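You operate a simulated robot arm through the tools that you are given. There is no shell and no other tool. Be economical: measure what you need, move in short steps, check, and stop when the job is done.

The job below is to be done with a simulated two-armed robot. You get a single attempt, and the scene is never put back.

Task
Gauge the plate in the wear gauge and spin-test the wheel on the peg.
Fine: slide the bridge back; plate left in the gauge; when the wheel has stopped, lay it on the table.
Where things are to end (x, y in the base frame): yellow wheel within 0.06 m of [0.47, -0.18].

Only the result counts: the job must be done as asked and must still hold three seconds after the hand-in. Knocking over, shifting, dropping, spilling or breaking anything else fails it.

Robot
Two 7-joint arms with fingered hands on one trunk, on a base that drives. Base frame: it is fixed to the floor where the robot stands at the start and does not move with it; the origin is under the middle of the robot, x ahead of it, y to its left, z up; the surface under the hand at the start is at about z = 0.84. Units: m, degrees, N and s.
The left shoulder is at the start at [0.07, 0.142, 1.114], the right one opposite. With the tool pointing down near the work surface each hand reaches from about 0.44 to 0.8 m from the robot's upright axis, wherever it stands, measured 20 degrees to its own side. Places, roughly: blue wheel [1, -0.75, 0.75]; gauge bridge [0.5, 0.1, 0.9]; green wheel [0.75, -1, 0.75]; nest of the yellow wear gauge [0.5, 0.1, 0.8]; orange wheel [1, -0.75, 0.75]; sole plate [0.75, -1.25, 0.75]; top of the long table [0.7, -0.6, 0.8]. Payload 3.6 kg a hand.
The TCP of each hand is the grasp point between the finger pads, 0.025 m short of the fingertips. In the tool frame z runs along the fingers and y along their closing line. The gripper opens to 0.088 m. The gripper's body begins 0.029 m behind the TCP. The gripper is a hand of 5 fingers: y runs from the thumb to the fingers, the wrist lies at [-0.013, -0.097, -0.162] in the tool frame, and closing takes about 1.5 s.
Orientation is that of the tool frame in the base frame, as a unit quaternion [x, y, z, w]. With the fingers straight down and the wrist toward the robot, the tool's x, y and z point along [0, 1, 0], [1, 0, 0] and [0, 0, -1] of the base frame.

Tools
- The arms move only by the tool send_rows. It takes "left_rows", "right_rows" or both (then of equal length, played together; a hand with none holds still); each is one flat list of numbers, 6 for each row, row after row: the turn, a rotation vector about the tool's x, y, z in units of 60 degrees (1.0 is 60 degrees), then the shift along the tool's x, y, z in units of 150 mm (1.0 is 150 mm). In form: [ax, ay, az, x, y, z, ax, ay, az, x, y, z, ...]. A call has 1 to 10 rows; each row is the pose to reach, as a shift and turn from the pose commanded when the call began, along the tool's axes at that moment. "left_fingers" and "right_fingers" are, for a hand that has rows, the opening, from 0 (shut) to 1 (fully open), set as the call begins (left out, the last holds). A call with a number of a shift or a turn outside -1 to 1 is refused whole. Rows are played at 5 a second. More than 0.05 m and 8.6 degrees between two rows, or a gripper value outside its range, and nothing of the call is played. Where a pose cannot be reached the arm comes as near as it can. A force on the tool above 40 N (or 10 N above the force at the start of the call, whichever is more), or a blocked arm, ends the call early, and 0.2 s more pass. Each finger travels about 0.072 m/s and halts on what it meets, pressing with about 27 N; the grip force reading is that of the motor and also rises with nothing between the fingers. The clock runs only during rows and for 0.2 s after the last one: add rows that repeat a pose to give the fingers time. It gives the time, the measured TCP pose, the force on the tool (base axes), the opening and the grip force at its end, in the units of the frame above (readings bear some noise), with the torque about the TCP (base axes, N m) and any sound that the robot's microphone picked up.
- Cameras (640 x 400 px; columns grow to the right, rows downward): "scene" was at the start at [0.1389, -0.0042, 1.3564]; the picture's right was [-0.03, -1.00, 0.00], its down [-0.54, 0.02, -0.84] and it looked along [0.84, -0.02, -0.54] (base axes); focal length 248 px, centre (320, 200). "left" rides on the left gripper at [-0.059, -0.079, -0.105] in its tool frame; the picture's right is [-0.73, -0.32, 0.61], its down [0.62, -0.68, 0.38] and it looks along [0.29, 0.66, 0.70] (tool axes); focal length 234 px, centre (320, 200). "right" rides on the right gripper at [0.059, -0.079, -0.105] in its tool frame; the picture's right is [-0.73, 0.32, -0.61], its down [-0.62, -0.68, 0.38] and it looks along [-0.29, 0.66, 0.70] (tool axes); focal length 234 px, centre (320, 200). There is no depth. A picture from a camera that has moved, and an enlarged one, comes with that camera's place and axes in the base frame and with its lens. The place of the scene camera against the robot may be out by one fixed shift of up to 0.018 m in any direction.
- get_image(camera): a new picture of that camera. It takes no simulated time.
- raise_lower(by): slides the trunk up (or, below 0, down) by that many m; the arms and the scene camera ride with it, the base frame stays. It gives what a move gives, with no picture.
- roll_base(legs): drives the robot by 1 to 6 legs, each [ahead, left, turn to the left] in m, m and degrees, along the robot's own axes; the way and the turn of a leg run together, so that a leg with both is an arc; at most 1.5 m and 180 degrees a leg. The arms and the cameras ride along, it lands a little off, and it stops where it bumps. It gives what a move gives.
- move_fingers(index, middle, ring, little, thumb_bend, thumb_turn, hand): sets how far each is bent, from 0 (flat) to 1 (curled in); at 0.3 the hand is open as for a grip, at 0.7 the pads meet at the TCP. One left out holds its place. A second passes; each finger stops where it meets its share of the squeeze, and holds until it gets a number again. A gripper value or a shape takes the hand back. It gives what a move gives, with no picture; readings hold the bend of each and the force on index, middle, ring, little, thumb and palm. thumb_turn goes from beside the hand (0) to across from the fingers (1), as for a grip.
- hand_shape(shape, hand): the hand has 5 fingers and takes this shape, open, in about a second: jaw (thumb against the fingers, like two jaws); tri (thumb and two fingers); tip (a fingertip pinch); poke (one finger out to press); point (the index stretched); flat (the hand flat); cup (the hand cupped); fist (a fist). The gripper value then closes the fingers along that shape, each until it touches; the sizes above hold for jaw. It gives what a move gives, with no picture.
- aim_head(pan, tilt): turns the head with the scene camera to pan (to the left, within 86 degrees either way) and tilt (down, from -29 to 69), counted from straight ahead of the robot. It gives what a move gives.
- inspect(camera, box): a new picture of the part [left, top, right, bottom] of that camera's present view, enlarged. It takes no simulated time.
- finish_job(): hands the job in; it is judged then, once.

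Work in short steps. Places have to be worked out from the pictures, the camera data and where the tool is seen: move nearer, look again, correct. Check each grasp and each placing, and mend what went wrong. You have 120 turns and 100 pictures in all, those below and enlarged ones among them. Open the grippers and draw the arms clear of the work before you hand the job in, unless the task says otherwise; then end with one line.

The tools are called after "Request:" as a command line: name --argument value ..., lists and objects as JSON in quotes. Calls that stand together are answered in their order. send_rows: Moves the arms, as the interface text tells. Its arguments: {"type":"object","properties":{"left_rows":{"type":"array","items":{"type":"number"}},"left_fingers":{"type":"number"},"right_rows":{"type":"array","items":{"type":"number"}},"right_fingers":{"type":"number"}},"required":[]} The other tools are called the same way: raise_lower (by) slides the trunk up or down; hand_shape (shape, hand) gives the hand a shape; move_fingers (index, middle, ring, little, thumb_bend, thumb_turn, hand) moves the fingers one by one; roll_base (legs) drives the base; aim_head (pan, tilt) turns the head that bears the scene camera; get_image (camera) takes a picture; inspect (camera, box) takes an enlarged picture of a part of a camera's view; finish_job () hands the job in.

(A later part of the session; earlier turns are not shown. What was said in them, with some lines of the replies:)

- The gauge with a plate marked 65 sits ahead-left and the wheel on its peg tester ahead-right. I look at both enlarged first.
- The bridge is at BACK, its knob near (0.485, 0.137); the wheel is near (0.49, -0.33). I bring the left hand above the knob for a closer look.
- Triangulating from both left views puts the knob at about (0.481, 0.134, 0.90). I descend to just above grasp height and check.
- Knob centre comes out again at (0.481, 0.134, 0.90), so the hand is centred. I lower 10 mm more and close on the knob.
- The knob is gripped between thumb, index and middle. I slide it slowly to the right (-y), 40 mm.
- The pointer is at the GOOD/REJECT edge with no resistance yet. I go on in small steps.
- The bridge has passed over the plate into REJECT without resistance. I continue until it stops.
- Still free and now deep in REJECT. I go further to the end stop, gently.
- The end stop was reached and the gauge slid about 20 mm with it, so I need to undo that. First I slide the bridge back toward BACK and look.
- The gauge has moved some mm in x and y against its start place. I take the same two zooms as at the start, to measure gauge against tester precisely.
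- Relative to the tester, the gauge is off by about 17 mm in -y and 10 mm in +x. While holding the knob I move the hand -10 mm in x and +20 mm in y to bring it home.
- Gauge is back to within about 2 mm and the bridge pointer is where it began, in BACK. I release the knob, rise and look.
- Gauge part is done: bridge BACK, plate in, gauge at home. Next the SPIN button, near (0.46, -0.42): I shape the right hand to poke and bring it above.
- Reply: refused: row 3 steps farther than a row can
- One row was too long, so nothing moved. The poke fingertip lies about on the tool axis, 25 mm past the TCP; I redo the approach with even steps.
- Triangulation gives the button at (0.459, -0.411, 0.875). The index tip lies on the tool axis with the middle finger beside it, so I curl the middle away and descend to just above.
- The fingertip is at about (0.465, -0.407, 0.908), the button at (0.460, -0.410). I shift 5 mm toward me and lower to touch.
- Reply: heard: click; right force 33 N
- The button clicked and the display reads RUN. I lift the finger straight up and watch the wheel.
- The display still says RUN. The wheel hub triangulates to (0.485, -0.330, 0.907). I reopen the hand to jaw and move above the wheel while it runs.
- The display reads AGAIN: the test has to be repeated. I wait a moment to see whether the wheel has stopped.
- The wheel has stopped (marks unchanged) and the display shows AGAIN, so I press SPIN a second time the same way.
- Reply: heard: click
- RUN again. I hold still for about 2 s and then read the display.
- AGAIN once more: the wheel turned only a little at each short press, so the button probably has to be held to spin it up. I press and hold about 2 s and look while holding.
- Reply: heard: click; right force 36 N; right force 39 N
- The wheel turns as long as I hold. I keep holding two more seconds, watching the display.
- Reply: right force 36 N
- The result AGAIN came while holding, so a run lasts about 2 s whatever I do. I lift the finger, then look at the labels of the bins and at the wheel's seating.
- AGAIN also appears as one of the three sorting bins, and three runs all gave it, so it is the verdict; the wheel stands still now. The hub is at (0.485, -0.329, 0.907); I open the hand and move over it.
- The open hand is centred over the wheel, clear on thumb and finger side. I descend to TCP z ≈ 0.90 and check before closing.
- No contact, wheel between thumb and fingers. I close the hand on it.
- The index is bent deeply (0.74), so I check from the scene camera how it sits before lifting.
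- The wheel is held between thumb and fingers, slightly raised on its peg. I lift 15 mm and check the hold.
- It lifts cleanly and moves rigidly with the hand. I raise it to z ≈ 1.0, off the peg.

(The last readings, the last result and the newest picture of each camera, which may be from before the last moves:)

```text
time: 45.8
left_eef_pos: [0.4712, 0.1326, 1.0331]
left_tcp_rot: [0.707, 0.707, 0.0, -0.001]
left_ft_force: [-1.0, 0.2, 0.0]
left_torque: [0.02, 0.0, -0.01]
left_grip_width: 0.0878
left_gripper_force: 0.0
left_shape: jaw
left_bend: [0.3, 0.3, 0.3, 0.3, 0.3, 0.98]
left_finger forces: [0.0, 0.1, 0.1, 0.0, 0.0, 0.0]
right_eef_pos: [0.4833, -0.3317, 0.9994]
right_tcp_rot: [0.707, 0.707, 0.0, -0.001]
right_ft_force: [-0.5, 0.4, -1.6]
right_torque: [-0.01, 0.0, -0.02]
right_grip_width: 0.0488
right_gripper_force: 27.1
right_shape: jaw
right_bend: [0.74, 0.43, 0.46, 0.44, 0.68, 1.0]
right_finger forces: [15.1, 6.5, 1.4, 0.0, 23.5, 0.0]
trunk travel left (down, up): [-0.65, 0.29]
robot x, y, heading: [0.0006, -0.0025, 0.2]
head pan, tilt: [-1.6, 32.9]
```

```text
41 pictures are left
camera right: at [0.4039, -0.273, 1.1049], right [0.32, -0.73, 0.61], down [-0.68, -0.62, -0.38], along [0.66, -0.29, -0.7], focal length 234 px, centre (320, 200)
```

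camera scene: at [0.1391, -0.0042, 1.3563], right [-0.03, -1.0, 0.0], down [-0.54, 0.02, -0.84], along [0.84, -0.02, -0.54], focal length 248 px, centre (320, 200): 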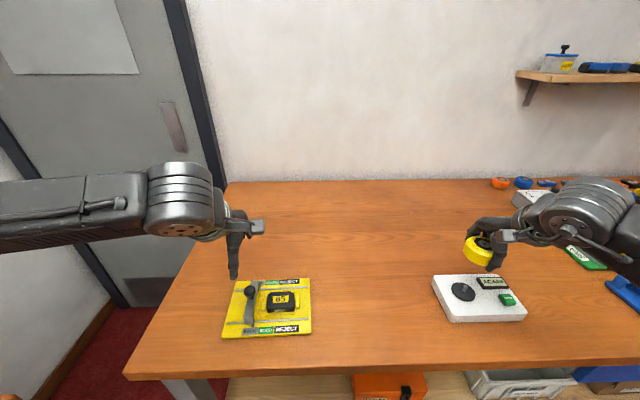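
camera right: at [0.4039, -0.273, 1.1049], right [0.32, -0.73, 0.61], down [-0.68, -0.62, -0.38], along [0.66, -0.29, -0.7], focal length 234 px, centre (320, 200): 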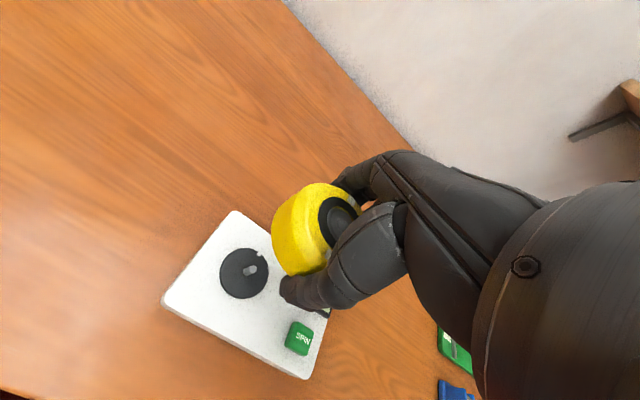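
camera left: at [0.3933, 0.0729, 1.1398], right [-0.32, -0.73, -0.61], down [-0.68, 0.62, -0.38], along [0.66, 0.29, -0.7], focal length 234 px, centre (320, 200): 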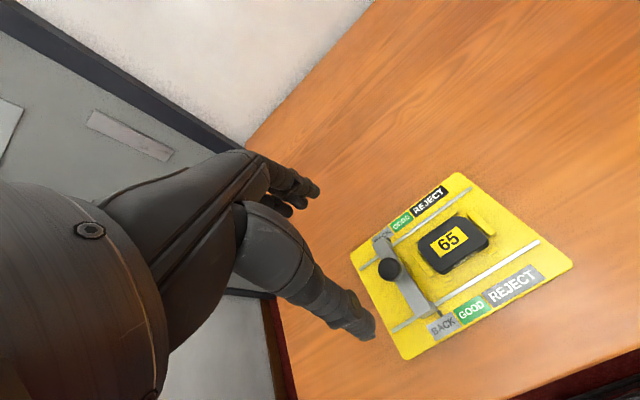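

The wheel is off the peg and the tester is undisturbed. I carry it to above (0.47, -0.18).

Request:
send_rows --right_rows '[0, 0, 0, 0.2, -0.02, 0, 0, 0, 0, 0.4, -0.04, 0, 0, 0, 0, 0.6, -0.06, 0, 0, 0, 0, 0.8, -0.08, 0, 0, 0, 0, 0.99, -0.09, 0, 0, 0, 0, 0.99, -0.09, 0]'

Request:
get_image --camera "right"

Request:
inspect --camera "scene" --box '[340, 200, 500, 340]'

```text
time: 47.2
left_eef_pos: [0.4706, 0.1332, 1.0339]
left_tcp_rot: [0.707, 0.707, 0.0, 0.0]
left_ft_force: [-0.5, 0.1, -0.3]
left_torque: [-0.03, 0.02, -0.02]
left_grip_width: 0.0881
left_gripper_force: 0.1
left_shape: jaw
left_bend: [0.3, 0.3, 0.3, 0.3, 0.3, 0.98]
left_finger forces: [0.0, 0.0, 0.0, 0.1, 0.0, 0.0]
right_eef_pos: [0.4708, -0.1825, 0.9991]
right_tcp_rot: [0.707, 0.707, -0.001, 0.0]
right_ft_force: [0.6, 0.2, -1.9]
right_torque: [0.04, 0.02, 0.0]
right_grip_width: 0.0487
right_gripper_force: 27.1
right_shape: jaw
right_bend: [0.74, 0.43, 0.47, 0.44, 0.69, 1.0]
right_finger forces: [15.3, 6.7, 1.1, 0.0, 23.5, 0.0]
trunk travel left (down, up): [-0.65, 0.29]
robot x, y, heading: [0.0031, -0.0027, -0.1]
head pan, tilt: [-1.6, 32.9]
```

```text
40 pictures are left
camera right: at [0.3912, -0.1239, 1.1044], right [0.32, -0.73, 0.61], down [-0.68, -0.62, -0.38], along [0.66, -0.29, -0.7], focal length 234 px, centre (320, 200)
```

right: 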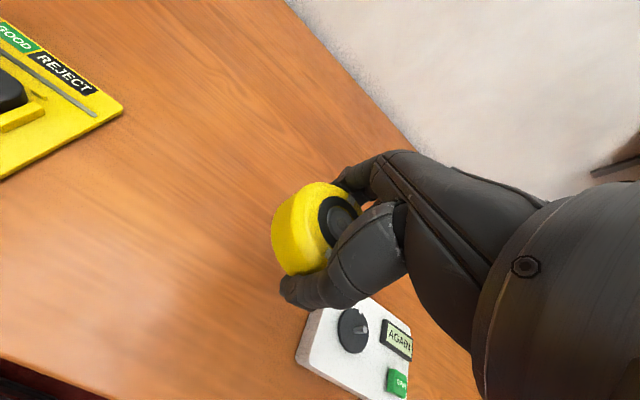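

```text
2.86 times, centred on (420, 270) of scene
camera zoom: at [0.1388, -0.0051, 1.3564], right [-0.03, -1.0, 0.0], down [-0.54, 0.02, -0.84], along [0.84, -0.02, -0.54], focal length 709 px, centre (34, 0)
```

zoom: 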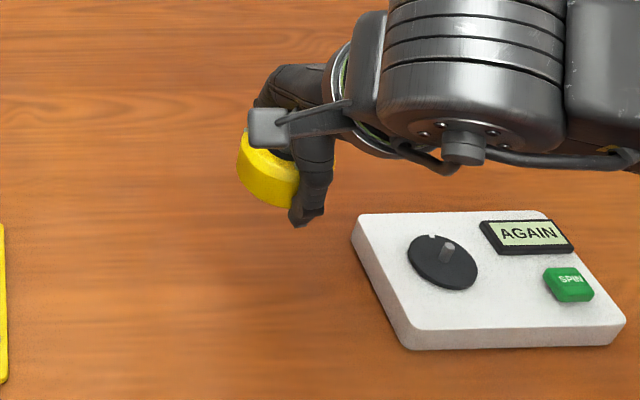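

Holding over the target with clear table below. I lower to about z = 0.885 first.

Request:
send_rows --right_rows '[0, 0, 0, 0, 0, 0.15, 0, 0, 0, 0, 0, 0.3, 0, 0, 0, 0, 0, 0.45, 0, 0, 0, 0, 0, 0.6, 0, 0, 0, 0, 0, 0.7, 0, 0, 0, 0, 0, 0.76, 0, 0, 0, 0, 0, 0.76]'

Request:
inspect --camera "scene" --box '[340, 220, 480, 340]'

Request:
get_image --camera "left"

```text
time: 48.8
left_eef_pos: [0.4717, 0.1325, 1.033]
left_tcp_rot: [0.707, 0.708, -0.001, 0.0]
left_ft_force: [0.0, -0.3, -0.1]
left_torque: [-0.01, 0.02, 0.05]
left_grip_width: 0.0877
left_gripper_force: 0.0
left_shape: jaw
left_bend: [0.3, 0.3, 0.3, 0.3, 0.3, 0.98]
left_finger forces: [0.0, 0.0, 0.1, 0.0, 0.0, 0.0]
right_eef_pos: [0.4709, -0.1799, 0.8846]
right_tcp_rot: [0.707, 0.707, 0.0, 0.0]
right_ft_force: [-0.4, 0.2, -1.8]
right_torque: [0.03, 0.0, 0.0]
right_grip_width: 0.0481
right_gripper_force: 27.0
right_shape: jaw
right_bend: [0.74, 0.43, 0.47, 0.44, 0.69, 1.0]
right_finger forces: [15.9, 6.4, 0.9, 0.1, 23.2, 0.0]
trunk travel left (down, up): [-0.65, 0.29]
robot x, y, heading: [0.0024, -0.0001, -0.2]
head pan, tilt: [-1.6, 32.9]
```

```text
3.33 times, centred on (410, 280) of scene
camera zoom: at [0.139, -0.0042, 1.3564], right [-0.03, -1.0, 0.0], down [-0.54, 0.02, -0.84], along [0.84, -0.02, -0.54], focal length 827 px, centre (20, -67)
```

zoom: 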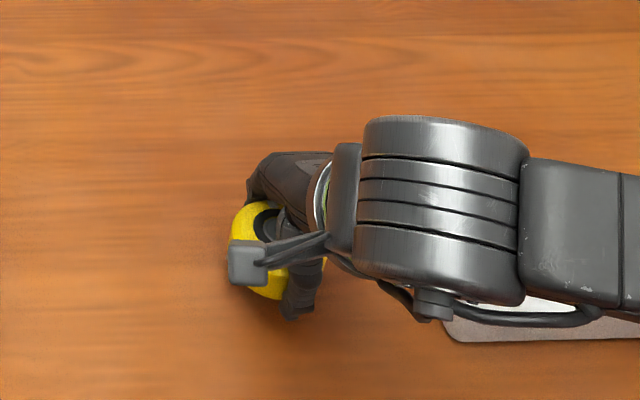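

```text
37 pictures are left
camera left: at [0.3941, 0.0733, 1.1391], right [-0.32, -0.73, -0.61], down [-0.68, 0.62, -0.38], along [0.66, 0.29, -0.7], focal length 234 px, centre (320, 200)
```

left: 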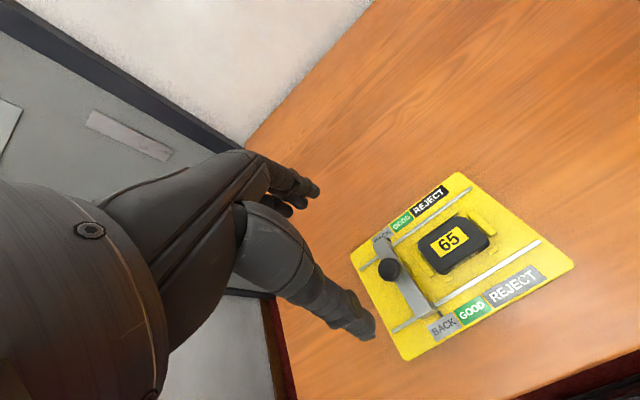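

Force still only the wheel's weight. I lower in 3 mm rows until touch.

Request:
send_rows --right_rows '[0, 0, 0, 0, 0, 0.02, 0, 0, 0, 0, 0, 0.04, 0, 0, 0, 0, 0, 0.06, 0, 0, 0, 0, 0, 0.08]'

Request:
get_image --camera "right"

```text
time: 49.8
left_eef_pos: [0.4703, 0.1317, 1.0326]
left_tcp_rot: [0.707, 0.707, 0.0, 0.001]
left_ft_force: [0.3, -0.4, -0.2]
left_torque: [0.04, 0.03, 0.02]
left_grip_width: 0.0877
left_gripper_force: 0.1
left_shape: jaw
left_bend: [0.3, 0.3, 0.3, 0.3, 0.3, 0.98]
left_finger forces: [0.0, 0.0, 0.1, 0.1, 0.1, 0.0]
right_eef_pos: [0.4706, -0.1828, 0.873]
right_tcp_rot: [0.707, 0.707, 0.0, 0.0]
right_ft_force: [0.2, 0.4, -1.3]
right_torque: [-0.04, 0.03, 0.01]
right_grip_width: 0.0485
right_gripper_force: 27.3
right_shape: jaw
right_bend: [0.74, 0.43, 0.47, 0.44, 0.69, 1.0]
right_finger forces: [15.8, 6.3, 0.9, 0.0, 23.2, 0.0]
trunk travel left (down, up): [-0.65, 0.29]
robot x, y, heading: [-0.0009, -0.003, 0.0]
head pan, tilt: [-1.6, 32.9]
```

```text
36 pictures are left
camera right: at [0.3915, -0.1234, 0.9782], right [0.32, -0.73, 0.61], down [-0.68, -0.62, -0.38], along [0.66, -0.29, -0.7], focal length 234 px, centre (320, 200)
```

right: 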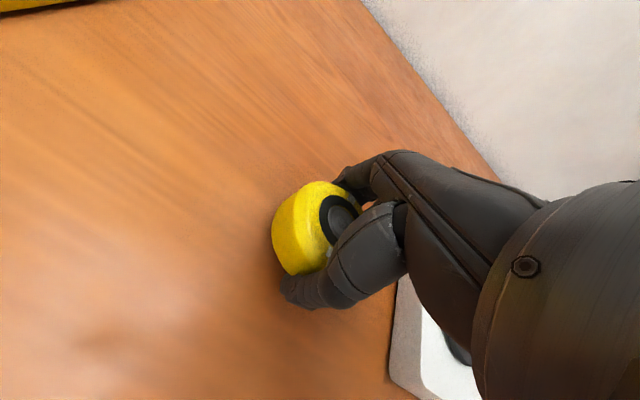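

Not yet touching. I continue in 2 mm rows.

Request:
send_rows --right_rows '[0, 0, 0, 0, 0, 0.013, 0, 0, 0, 0, 0, 0.027, 0, 0, 0, 0, 0, 0.04, 0, 0, 0, 0, 0, 0.053]'

Request:
get_image --camera "right"

```text
time: 50.8
left_eef_pos: [0.4711, 0.1324, 1.0336]
left_tcp_rot: [0.706, 0.708, 0.001, 0.0]
left_ft_force: [0.2, 1.0, -0.7]
left_torque: [0.02, -0.02, 0.0]
left_grip_width: 0.0877
left_gripper_force: 0.0
left_shape: jaw
left_bend: [0.3, 0.3, 0.3, 0.3, 0.3, 0.98]
left_finger forces: [0.1, 0.0, 0.0, 0.0, 0.0, 0.0]
right_eef_pos: [0.4694, -0.1809, 0.8668]
right_tcp_rot: [0.707, 0.707, 0.001, 0.0]
right_ft_force: [1.1, 0.1, -0.1]
right_torque: [-0.05, -0.06, 0.0]
right_grip_width: 0.0479
right_gripper_force: 27.3
right_shape: jaw
right_bend: [0.74, 0.43, 0.47, 0.44, 0.69, 1.0]
right_finger forces: [15.8, 8.2, 0.8, 0.0, 23.3, 0.0]
trunk travel left (down, up): [-0.65, 0.29]
robot x, y, heading: [0.0003, 0.0004, 0.0]
head pan, tilt: [-1.6, 32.9]
```

```text
35 pictures are left
camera right: at [0.3908, -0.1229, 0.9707], right [0.32, -0.73, 0.61], down [-0.68, -0.62, -0.38], along [0.66, -0.29, -0.7], focal length 234 px, centre (320, 200)
```

right: 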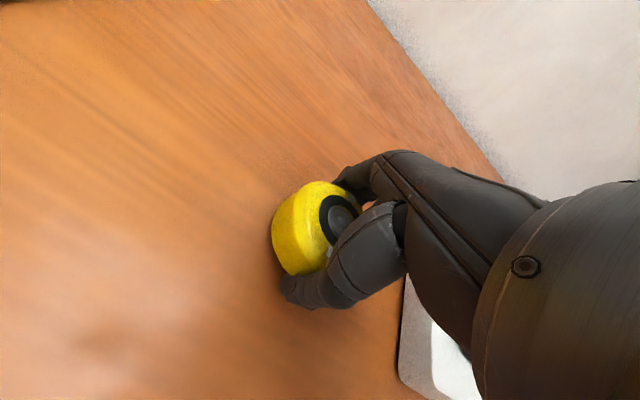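

Readings hint at first touch (weight gone). Two more mm to confirm.

Request:
send_rows --right_rows '[0, 0, 0, 0, 0, 0.007, 0, 0, 0, 0, 0, 0.014, 0, 0, 0, 0, 0, 0.014]'

```text
time: 51.6
left_eef_pos: [0.4696, 0.1327, 1.0336]
left_tcp_rot: [0.706, 0.708, 0.0, 0.0]
left_ft_force: [0.1, 0.3, -0.4]
left_torque: [0.0, -0.02, 0.03]
left_grip_width: 0.0877
left_gripper_force: 0.1
left_shape: jaw
left_bend: [0.3, 0.3, 0.3, 0.3, 0.3, 0.98]
left_finger forces: [0.1, 0.1, 0.1, 0.1, 0.1, 0.0]
right_eef_pos: [0.4704, -0.1808, 0.8652]
right_tcp_rot: [0.707, 0.707, 0.001, 0.002]
right_ft_force: [2.3, -1.4, 13.0]
right_torque: [-0.07, -0.23, -0.05]
right_grip_width: 0.0483
right_gripper_force: 27.2
right_shape: jaw
right_bend: [0.74, 0.43, 0.47, 0.44, 0.7, 1.0]
right_finger forces: [18.3, 14.0, 0.8, 0.0, 26.8, 0.1]
trunk travel left (down, up): [-0.65, 0.29]
robot x, y, heading: [0.0001, -0.0036, 0.1]
head pan, tilt: [-1.6, 32.9]
```

Contact at 13 N. I ease off 1.5 mm and open the hand.

Request:
send_rows --right_rows '[0, 0, 0, 0, 0, -0.01, 0, 0, 0, 0, 0, -0.01]'

Request:
send_rows --right_rows '[0, 0, 0, 0, 0, 0, 0, 0, 0, 0, 0, 0, 0, 0, 0, 0, 0, 0, 0, 0, 0, 0, 0, 0, 0, 0, 0, 0, 0, 0, 0, 0, 0, 0, 0, 0, 0, 0, 0, 0, 0, 0]' --right_fingers 1

Request:
get_image --camera "right"

```text
time: 52.2
left_eef_pos: [0.4711, 0.1329, 1.0335]
left_tcp_rot: [0.706, 0.708, -0.001, 0.001]
left_ft_force: [-0.5, 0.1, -0.3]
left_torque: [0.0, -0.02, 0.0]
left_grip_width: 0.0874
left_gripper_force: 0.0
left_shape: jaw
left_bend: [0.3, 0.3, 0.3, 0.3, 0.3, 0.98]
left_finger forces: [0.0, 0.1, 0.0, 0.0, 0.0, 0.1]
right_eef_pos: [0.4697, -0.1811, 0.8652]
right_tcp_rot: [0.707, 0.707, 0.0, 0.0]
right_ft_force: [0.8, 1.0, 4.3]
right_torque: [-0.01, -0.17, -0.05]
right_grip_width: 0.048
right_gripper_force: 26.6
right_shape: jaw
right_bend: [0.74, 0.43, 0.47, 0.44, 0.7, 1.0]
right_finger forces: [17.8, 11.2, 0.6, 0.0, 23.3, 0.0]
trunk travel left (down, up): [-0.65, 0.29]
robot x, y, heading: [-0.0011, -0.002, -0.1]
head pan, tilt: [-1.6, 32.9]
```

```text
time: 53.8
left_eef_pos: [0.4711, 0.1334, 1.0339]
left_tcp_rot: [0.707, 0.708, 0.0, 0.0]
left_ft_force: [-0.9, -0.1, 0.8]
left_torque: [0.01, 0.03, -0.02]
left_grip_width: 0.0875
left_gripper_force: 0.0
left_shape: jaw
left_bend: [0.3, 0.3, 0.3, 0.3, 0.3, 0.98]
left_finger forces: [0.0, 0.0, 0.0, 0.0, 0.1, 0.0]
right_eef_pos: [0.4694, -0.1819, 0.865]
right_tcp_rot: [0.708, 0.707, 0.001, 0.0]
right_ft_force: [0.1, 0.4, 0.9]
right_torque: [0.0, -0.04, -0.01]
right_grip_width: 0.0877
right_gripper_force: 0.1
right_shape: jaw
right_bend: [0.3, 0.3, 0.3, 0.3, 0.3, 0.98]
right_finger forces: [0.0, 0.5, 0.0, 0.1, 0.1, 0.0]
trunk travel left (down, up): [-0.65, 0.29]
robot x, y, heading: [-0.0028, -0.0036, -0.1]
head pan, tilt: [-1.6, 32.9]
```

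```text
34 pictures are left
camera right: at [0.3912, -0.1229, 0.9705], right [0.32, -0.73, 0.61], down [-0.68, -0.62, -0.38], along [0.66, -0.29, -0.7], focal length 234 px, centre (320, 200)
```

right: 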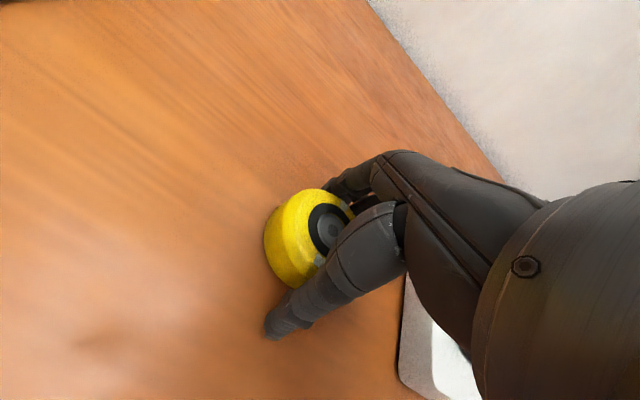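

The hand is open and the wheel settled on the table. I rise straight up slowly.

Request:
send_rows --right_rows '[0, 0, 0, 0, 0, -0.05, 0, 0, 0, 0, 0, -0.1, 0, 0, 0, 0, 0, -0.2, 0, 0, 0, 0, 0, -0.35, 0, 0, 0, 0, 0, -0.6, 0, 0, 0, 0, 0, -0.9]'

Request:
get_image --camera "right"

Request:
get_image --camera "scene"

```text
time: 55.2
left_eef_pos: [0.4718, 0.1333, 1.0342]
left_tcp_rot: [0.706, 0.708, 0.0, 0.0]
left_ft_force: [-0.2, 0.7, -0.9]
left_torque: [0.03, 0.02, 0.01]
left_grip_width: 0.0874
left_gripper_force: 0.0
left_shape: jaw
left_bend: [0.3, 0.3, 0.3, 0.3, 0.3, 0.98]
left_finger forces: [0.0, 0.1, 0.0, 0.0, 0.0, 0.1]
right_eef_pos: [0.4711, -0.1794, 1.0005]
right_tcp_rot: [0.707, 0.707, 0.0, 0.0]
right_ft_force: [0.4, -0.2, 0.5]
right_torque: [-0.02, 0.05, -0.03]
right_grip_width: 0.0877
right_gripper_force: 0.0
right_shape: jaw
right_bend: [0.3, 0.3, 0.3, 0.3, 0.3, 0.98]
right_finger forces: [0.0, 0.1, 0.1, 0.0, 0.0, 0.1]
trunk travel left (down, up): [-0.65, 0.29]
robot x, y, heading: [0.0006, -0.0039, -0.1]
head pan, tilt: [-1.6, 32.9]
```

```text
33 pictures are left
camera right: at [0.3912, -0.1209, 1.1047], right [0.32, -0.73, 0.61], down [-0.68, -0.62, -0.38], along [0.66, -0.29, -0.7], focal length 234 px, centre (320, 200)
```

right: 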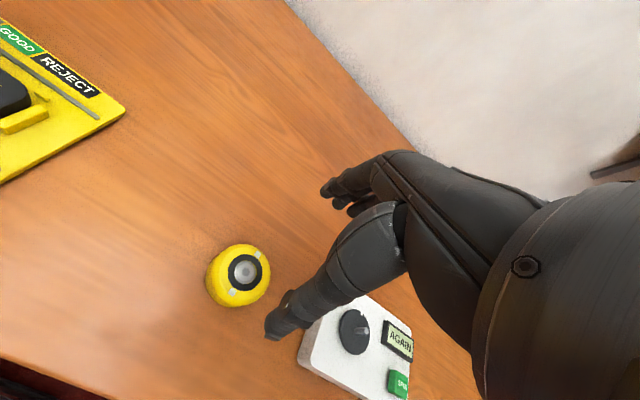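

```text
32 pictures are left
camera scene: at [0.1382, -0.0036, 1.3564], right [-0.03, -1.0, 0.0], down [-0.54, 0.01, -0.84], along [0.84, -0.02, -0.54], focal length 248 px, centre (320, 200)
```

scene: 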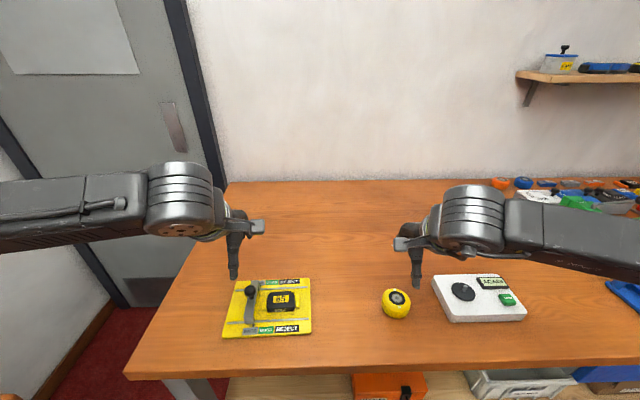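

The wheel lies flat at about (0.471, -0.178), the tester shows its result, and the gauge is home with the bridge at BACK. I raise both open hands clear and take a last look.

Request:
send_rows --left_rows '[0, 0, 0, 0, 0, -0.2, 0, 0, 0, 0, 0, -0.4, 0, 0, 0, 0, 0, -0.6, 0, 0, 0, 0, 0, -0.8]' --right_rows '[0, 0, 0, 0, 0, -0.2, 0, 0, 0, 0, 0, -0.4, 0, 0, 0, 0, 0, -0.6, 0, 0, 0, 0, 0, -0.8]'

Request:
get_image --camera "scene"

Request:
inspect --camera "scene" --box '[200, 260, 340, 350]'

```text
time: 56.2
left_eef_pos: [0.4692, 0.1315, 1.1536]
left_tcp_rot: [0.707, 0.707, 0.0, 0.0]
left_ft_force: [0.5, -0.3, 0.6]
left_torque: [0.0, -0.03, -0.01]
left_grip_width: 0.0876
left_gripper_force: 0.1
left_shape: jaw
left_bend: [0.3, 0.3, 0.3, 0.3, 0.3, 0.98]
left_finger forces: [0.1, 0.0, 0.1, 0.0, 0.1, 0.1]
right_eef_pos: [0.4681, -0.1825, 1.1237]
right_tcp_rot: [0.708, 0.707, 0.001, 0.001]
right_ft_force: [0.6, -0.5, 0.7]
right_torque: [0.01, -0.03, -0.02]
right_grip_width: 0.0879
right_gripper_force: 0.0
right_shape: jaw
right_bend: [0.3, 0.3, 0.3, 0.3, 0.3, 0.98]
right_finger forces: [0.0, 0.0, 0.1, 0.0, 0.0, 0.0]
trunk travel left (down, up): [-0.65, 0.29]
robot x, y, heading: [0.0006, 0.0001, 0.1]
head pan, tilt: [-1.6, 32.9]
```

```text
31 pictures are left
camera scene: at [0.1371, -0.0041, 1.3565], right [-0.03, -1.0, 0.0], down [-0.54, 0.02, -0.84], along [0.84, -0.02, -0.54], focal length 248 px, centre (320, 200)
```

scene: 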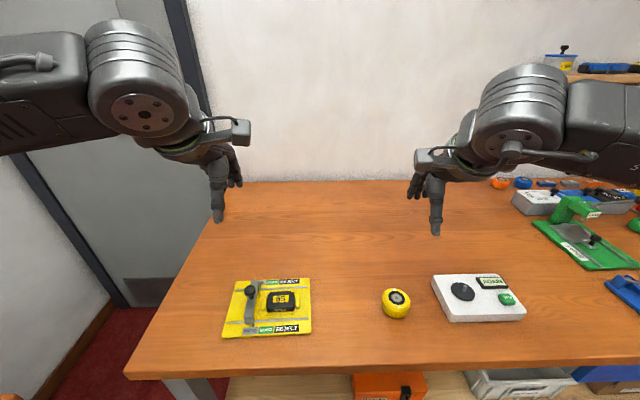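

```text
4.44 times, centred on (270, 305) of scene
camera zoom: at [0.1371, -0.0041, 1.3565], right [-0.03, -1.0, 0.0], down [-0.54, 0.02, -0.84], along [0.84, -0.02, -0.54], focal length 1103 px, centre (542, -267)
```

zoom: 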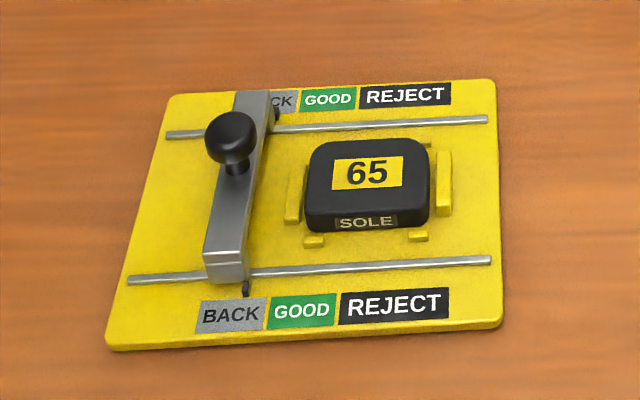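

Everything is as asked: bridge at BACK, plate in the gauge, wheel at rest on the table, hands open and clear. I hand in.

Request:
finish_job

```text
The job is handed in.
```

The plate gauged REJECT and the wheel's spin test read AGAIN on all three runs. The bridge is back at BACK with the plate still in the gauge (the gauge slid about 2 cm during gauging; I put it back to within about 2 mm, turned about 1.5°), and the yellow wheel lies stopped on the table at about (0.471, -0.178).
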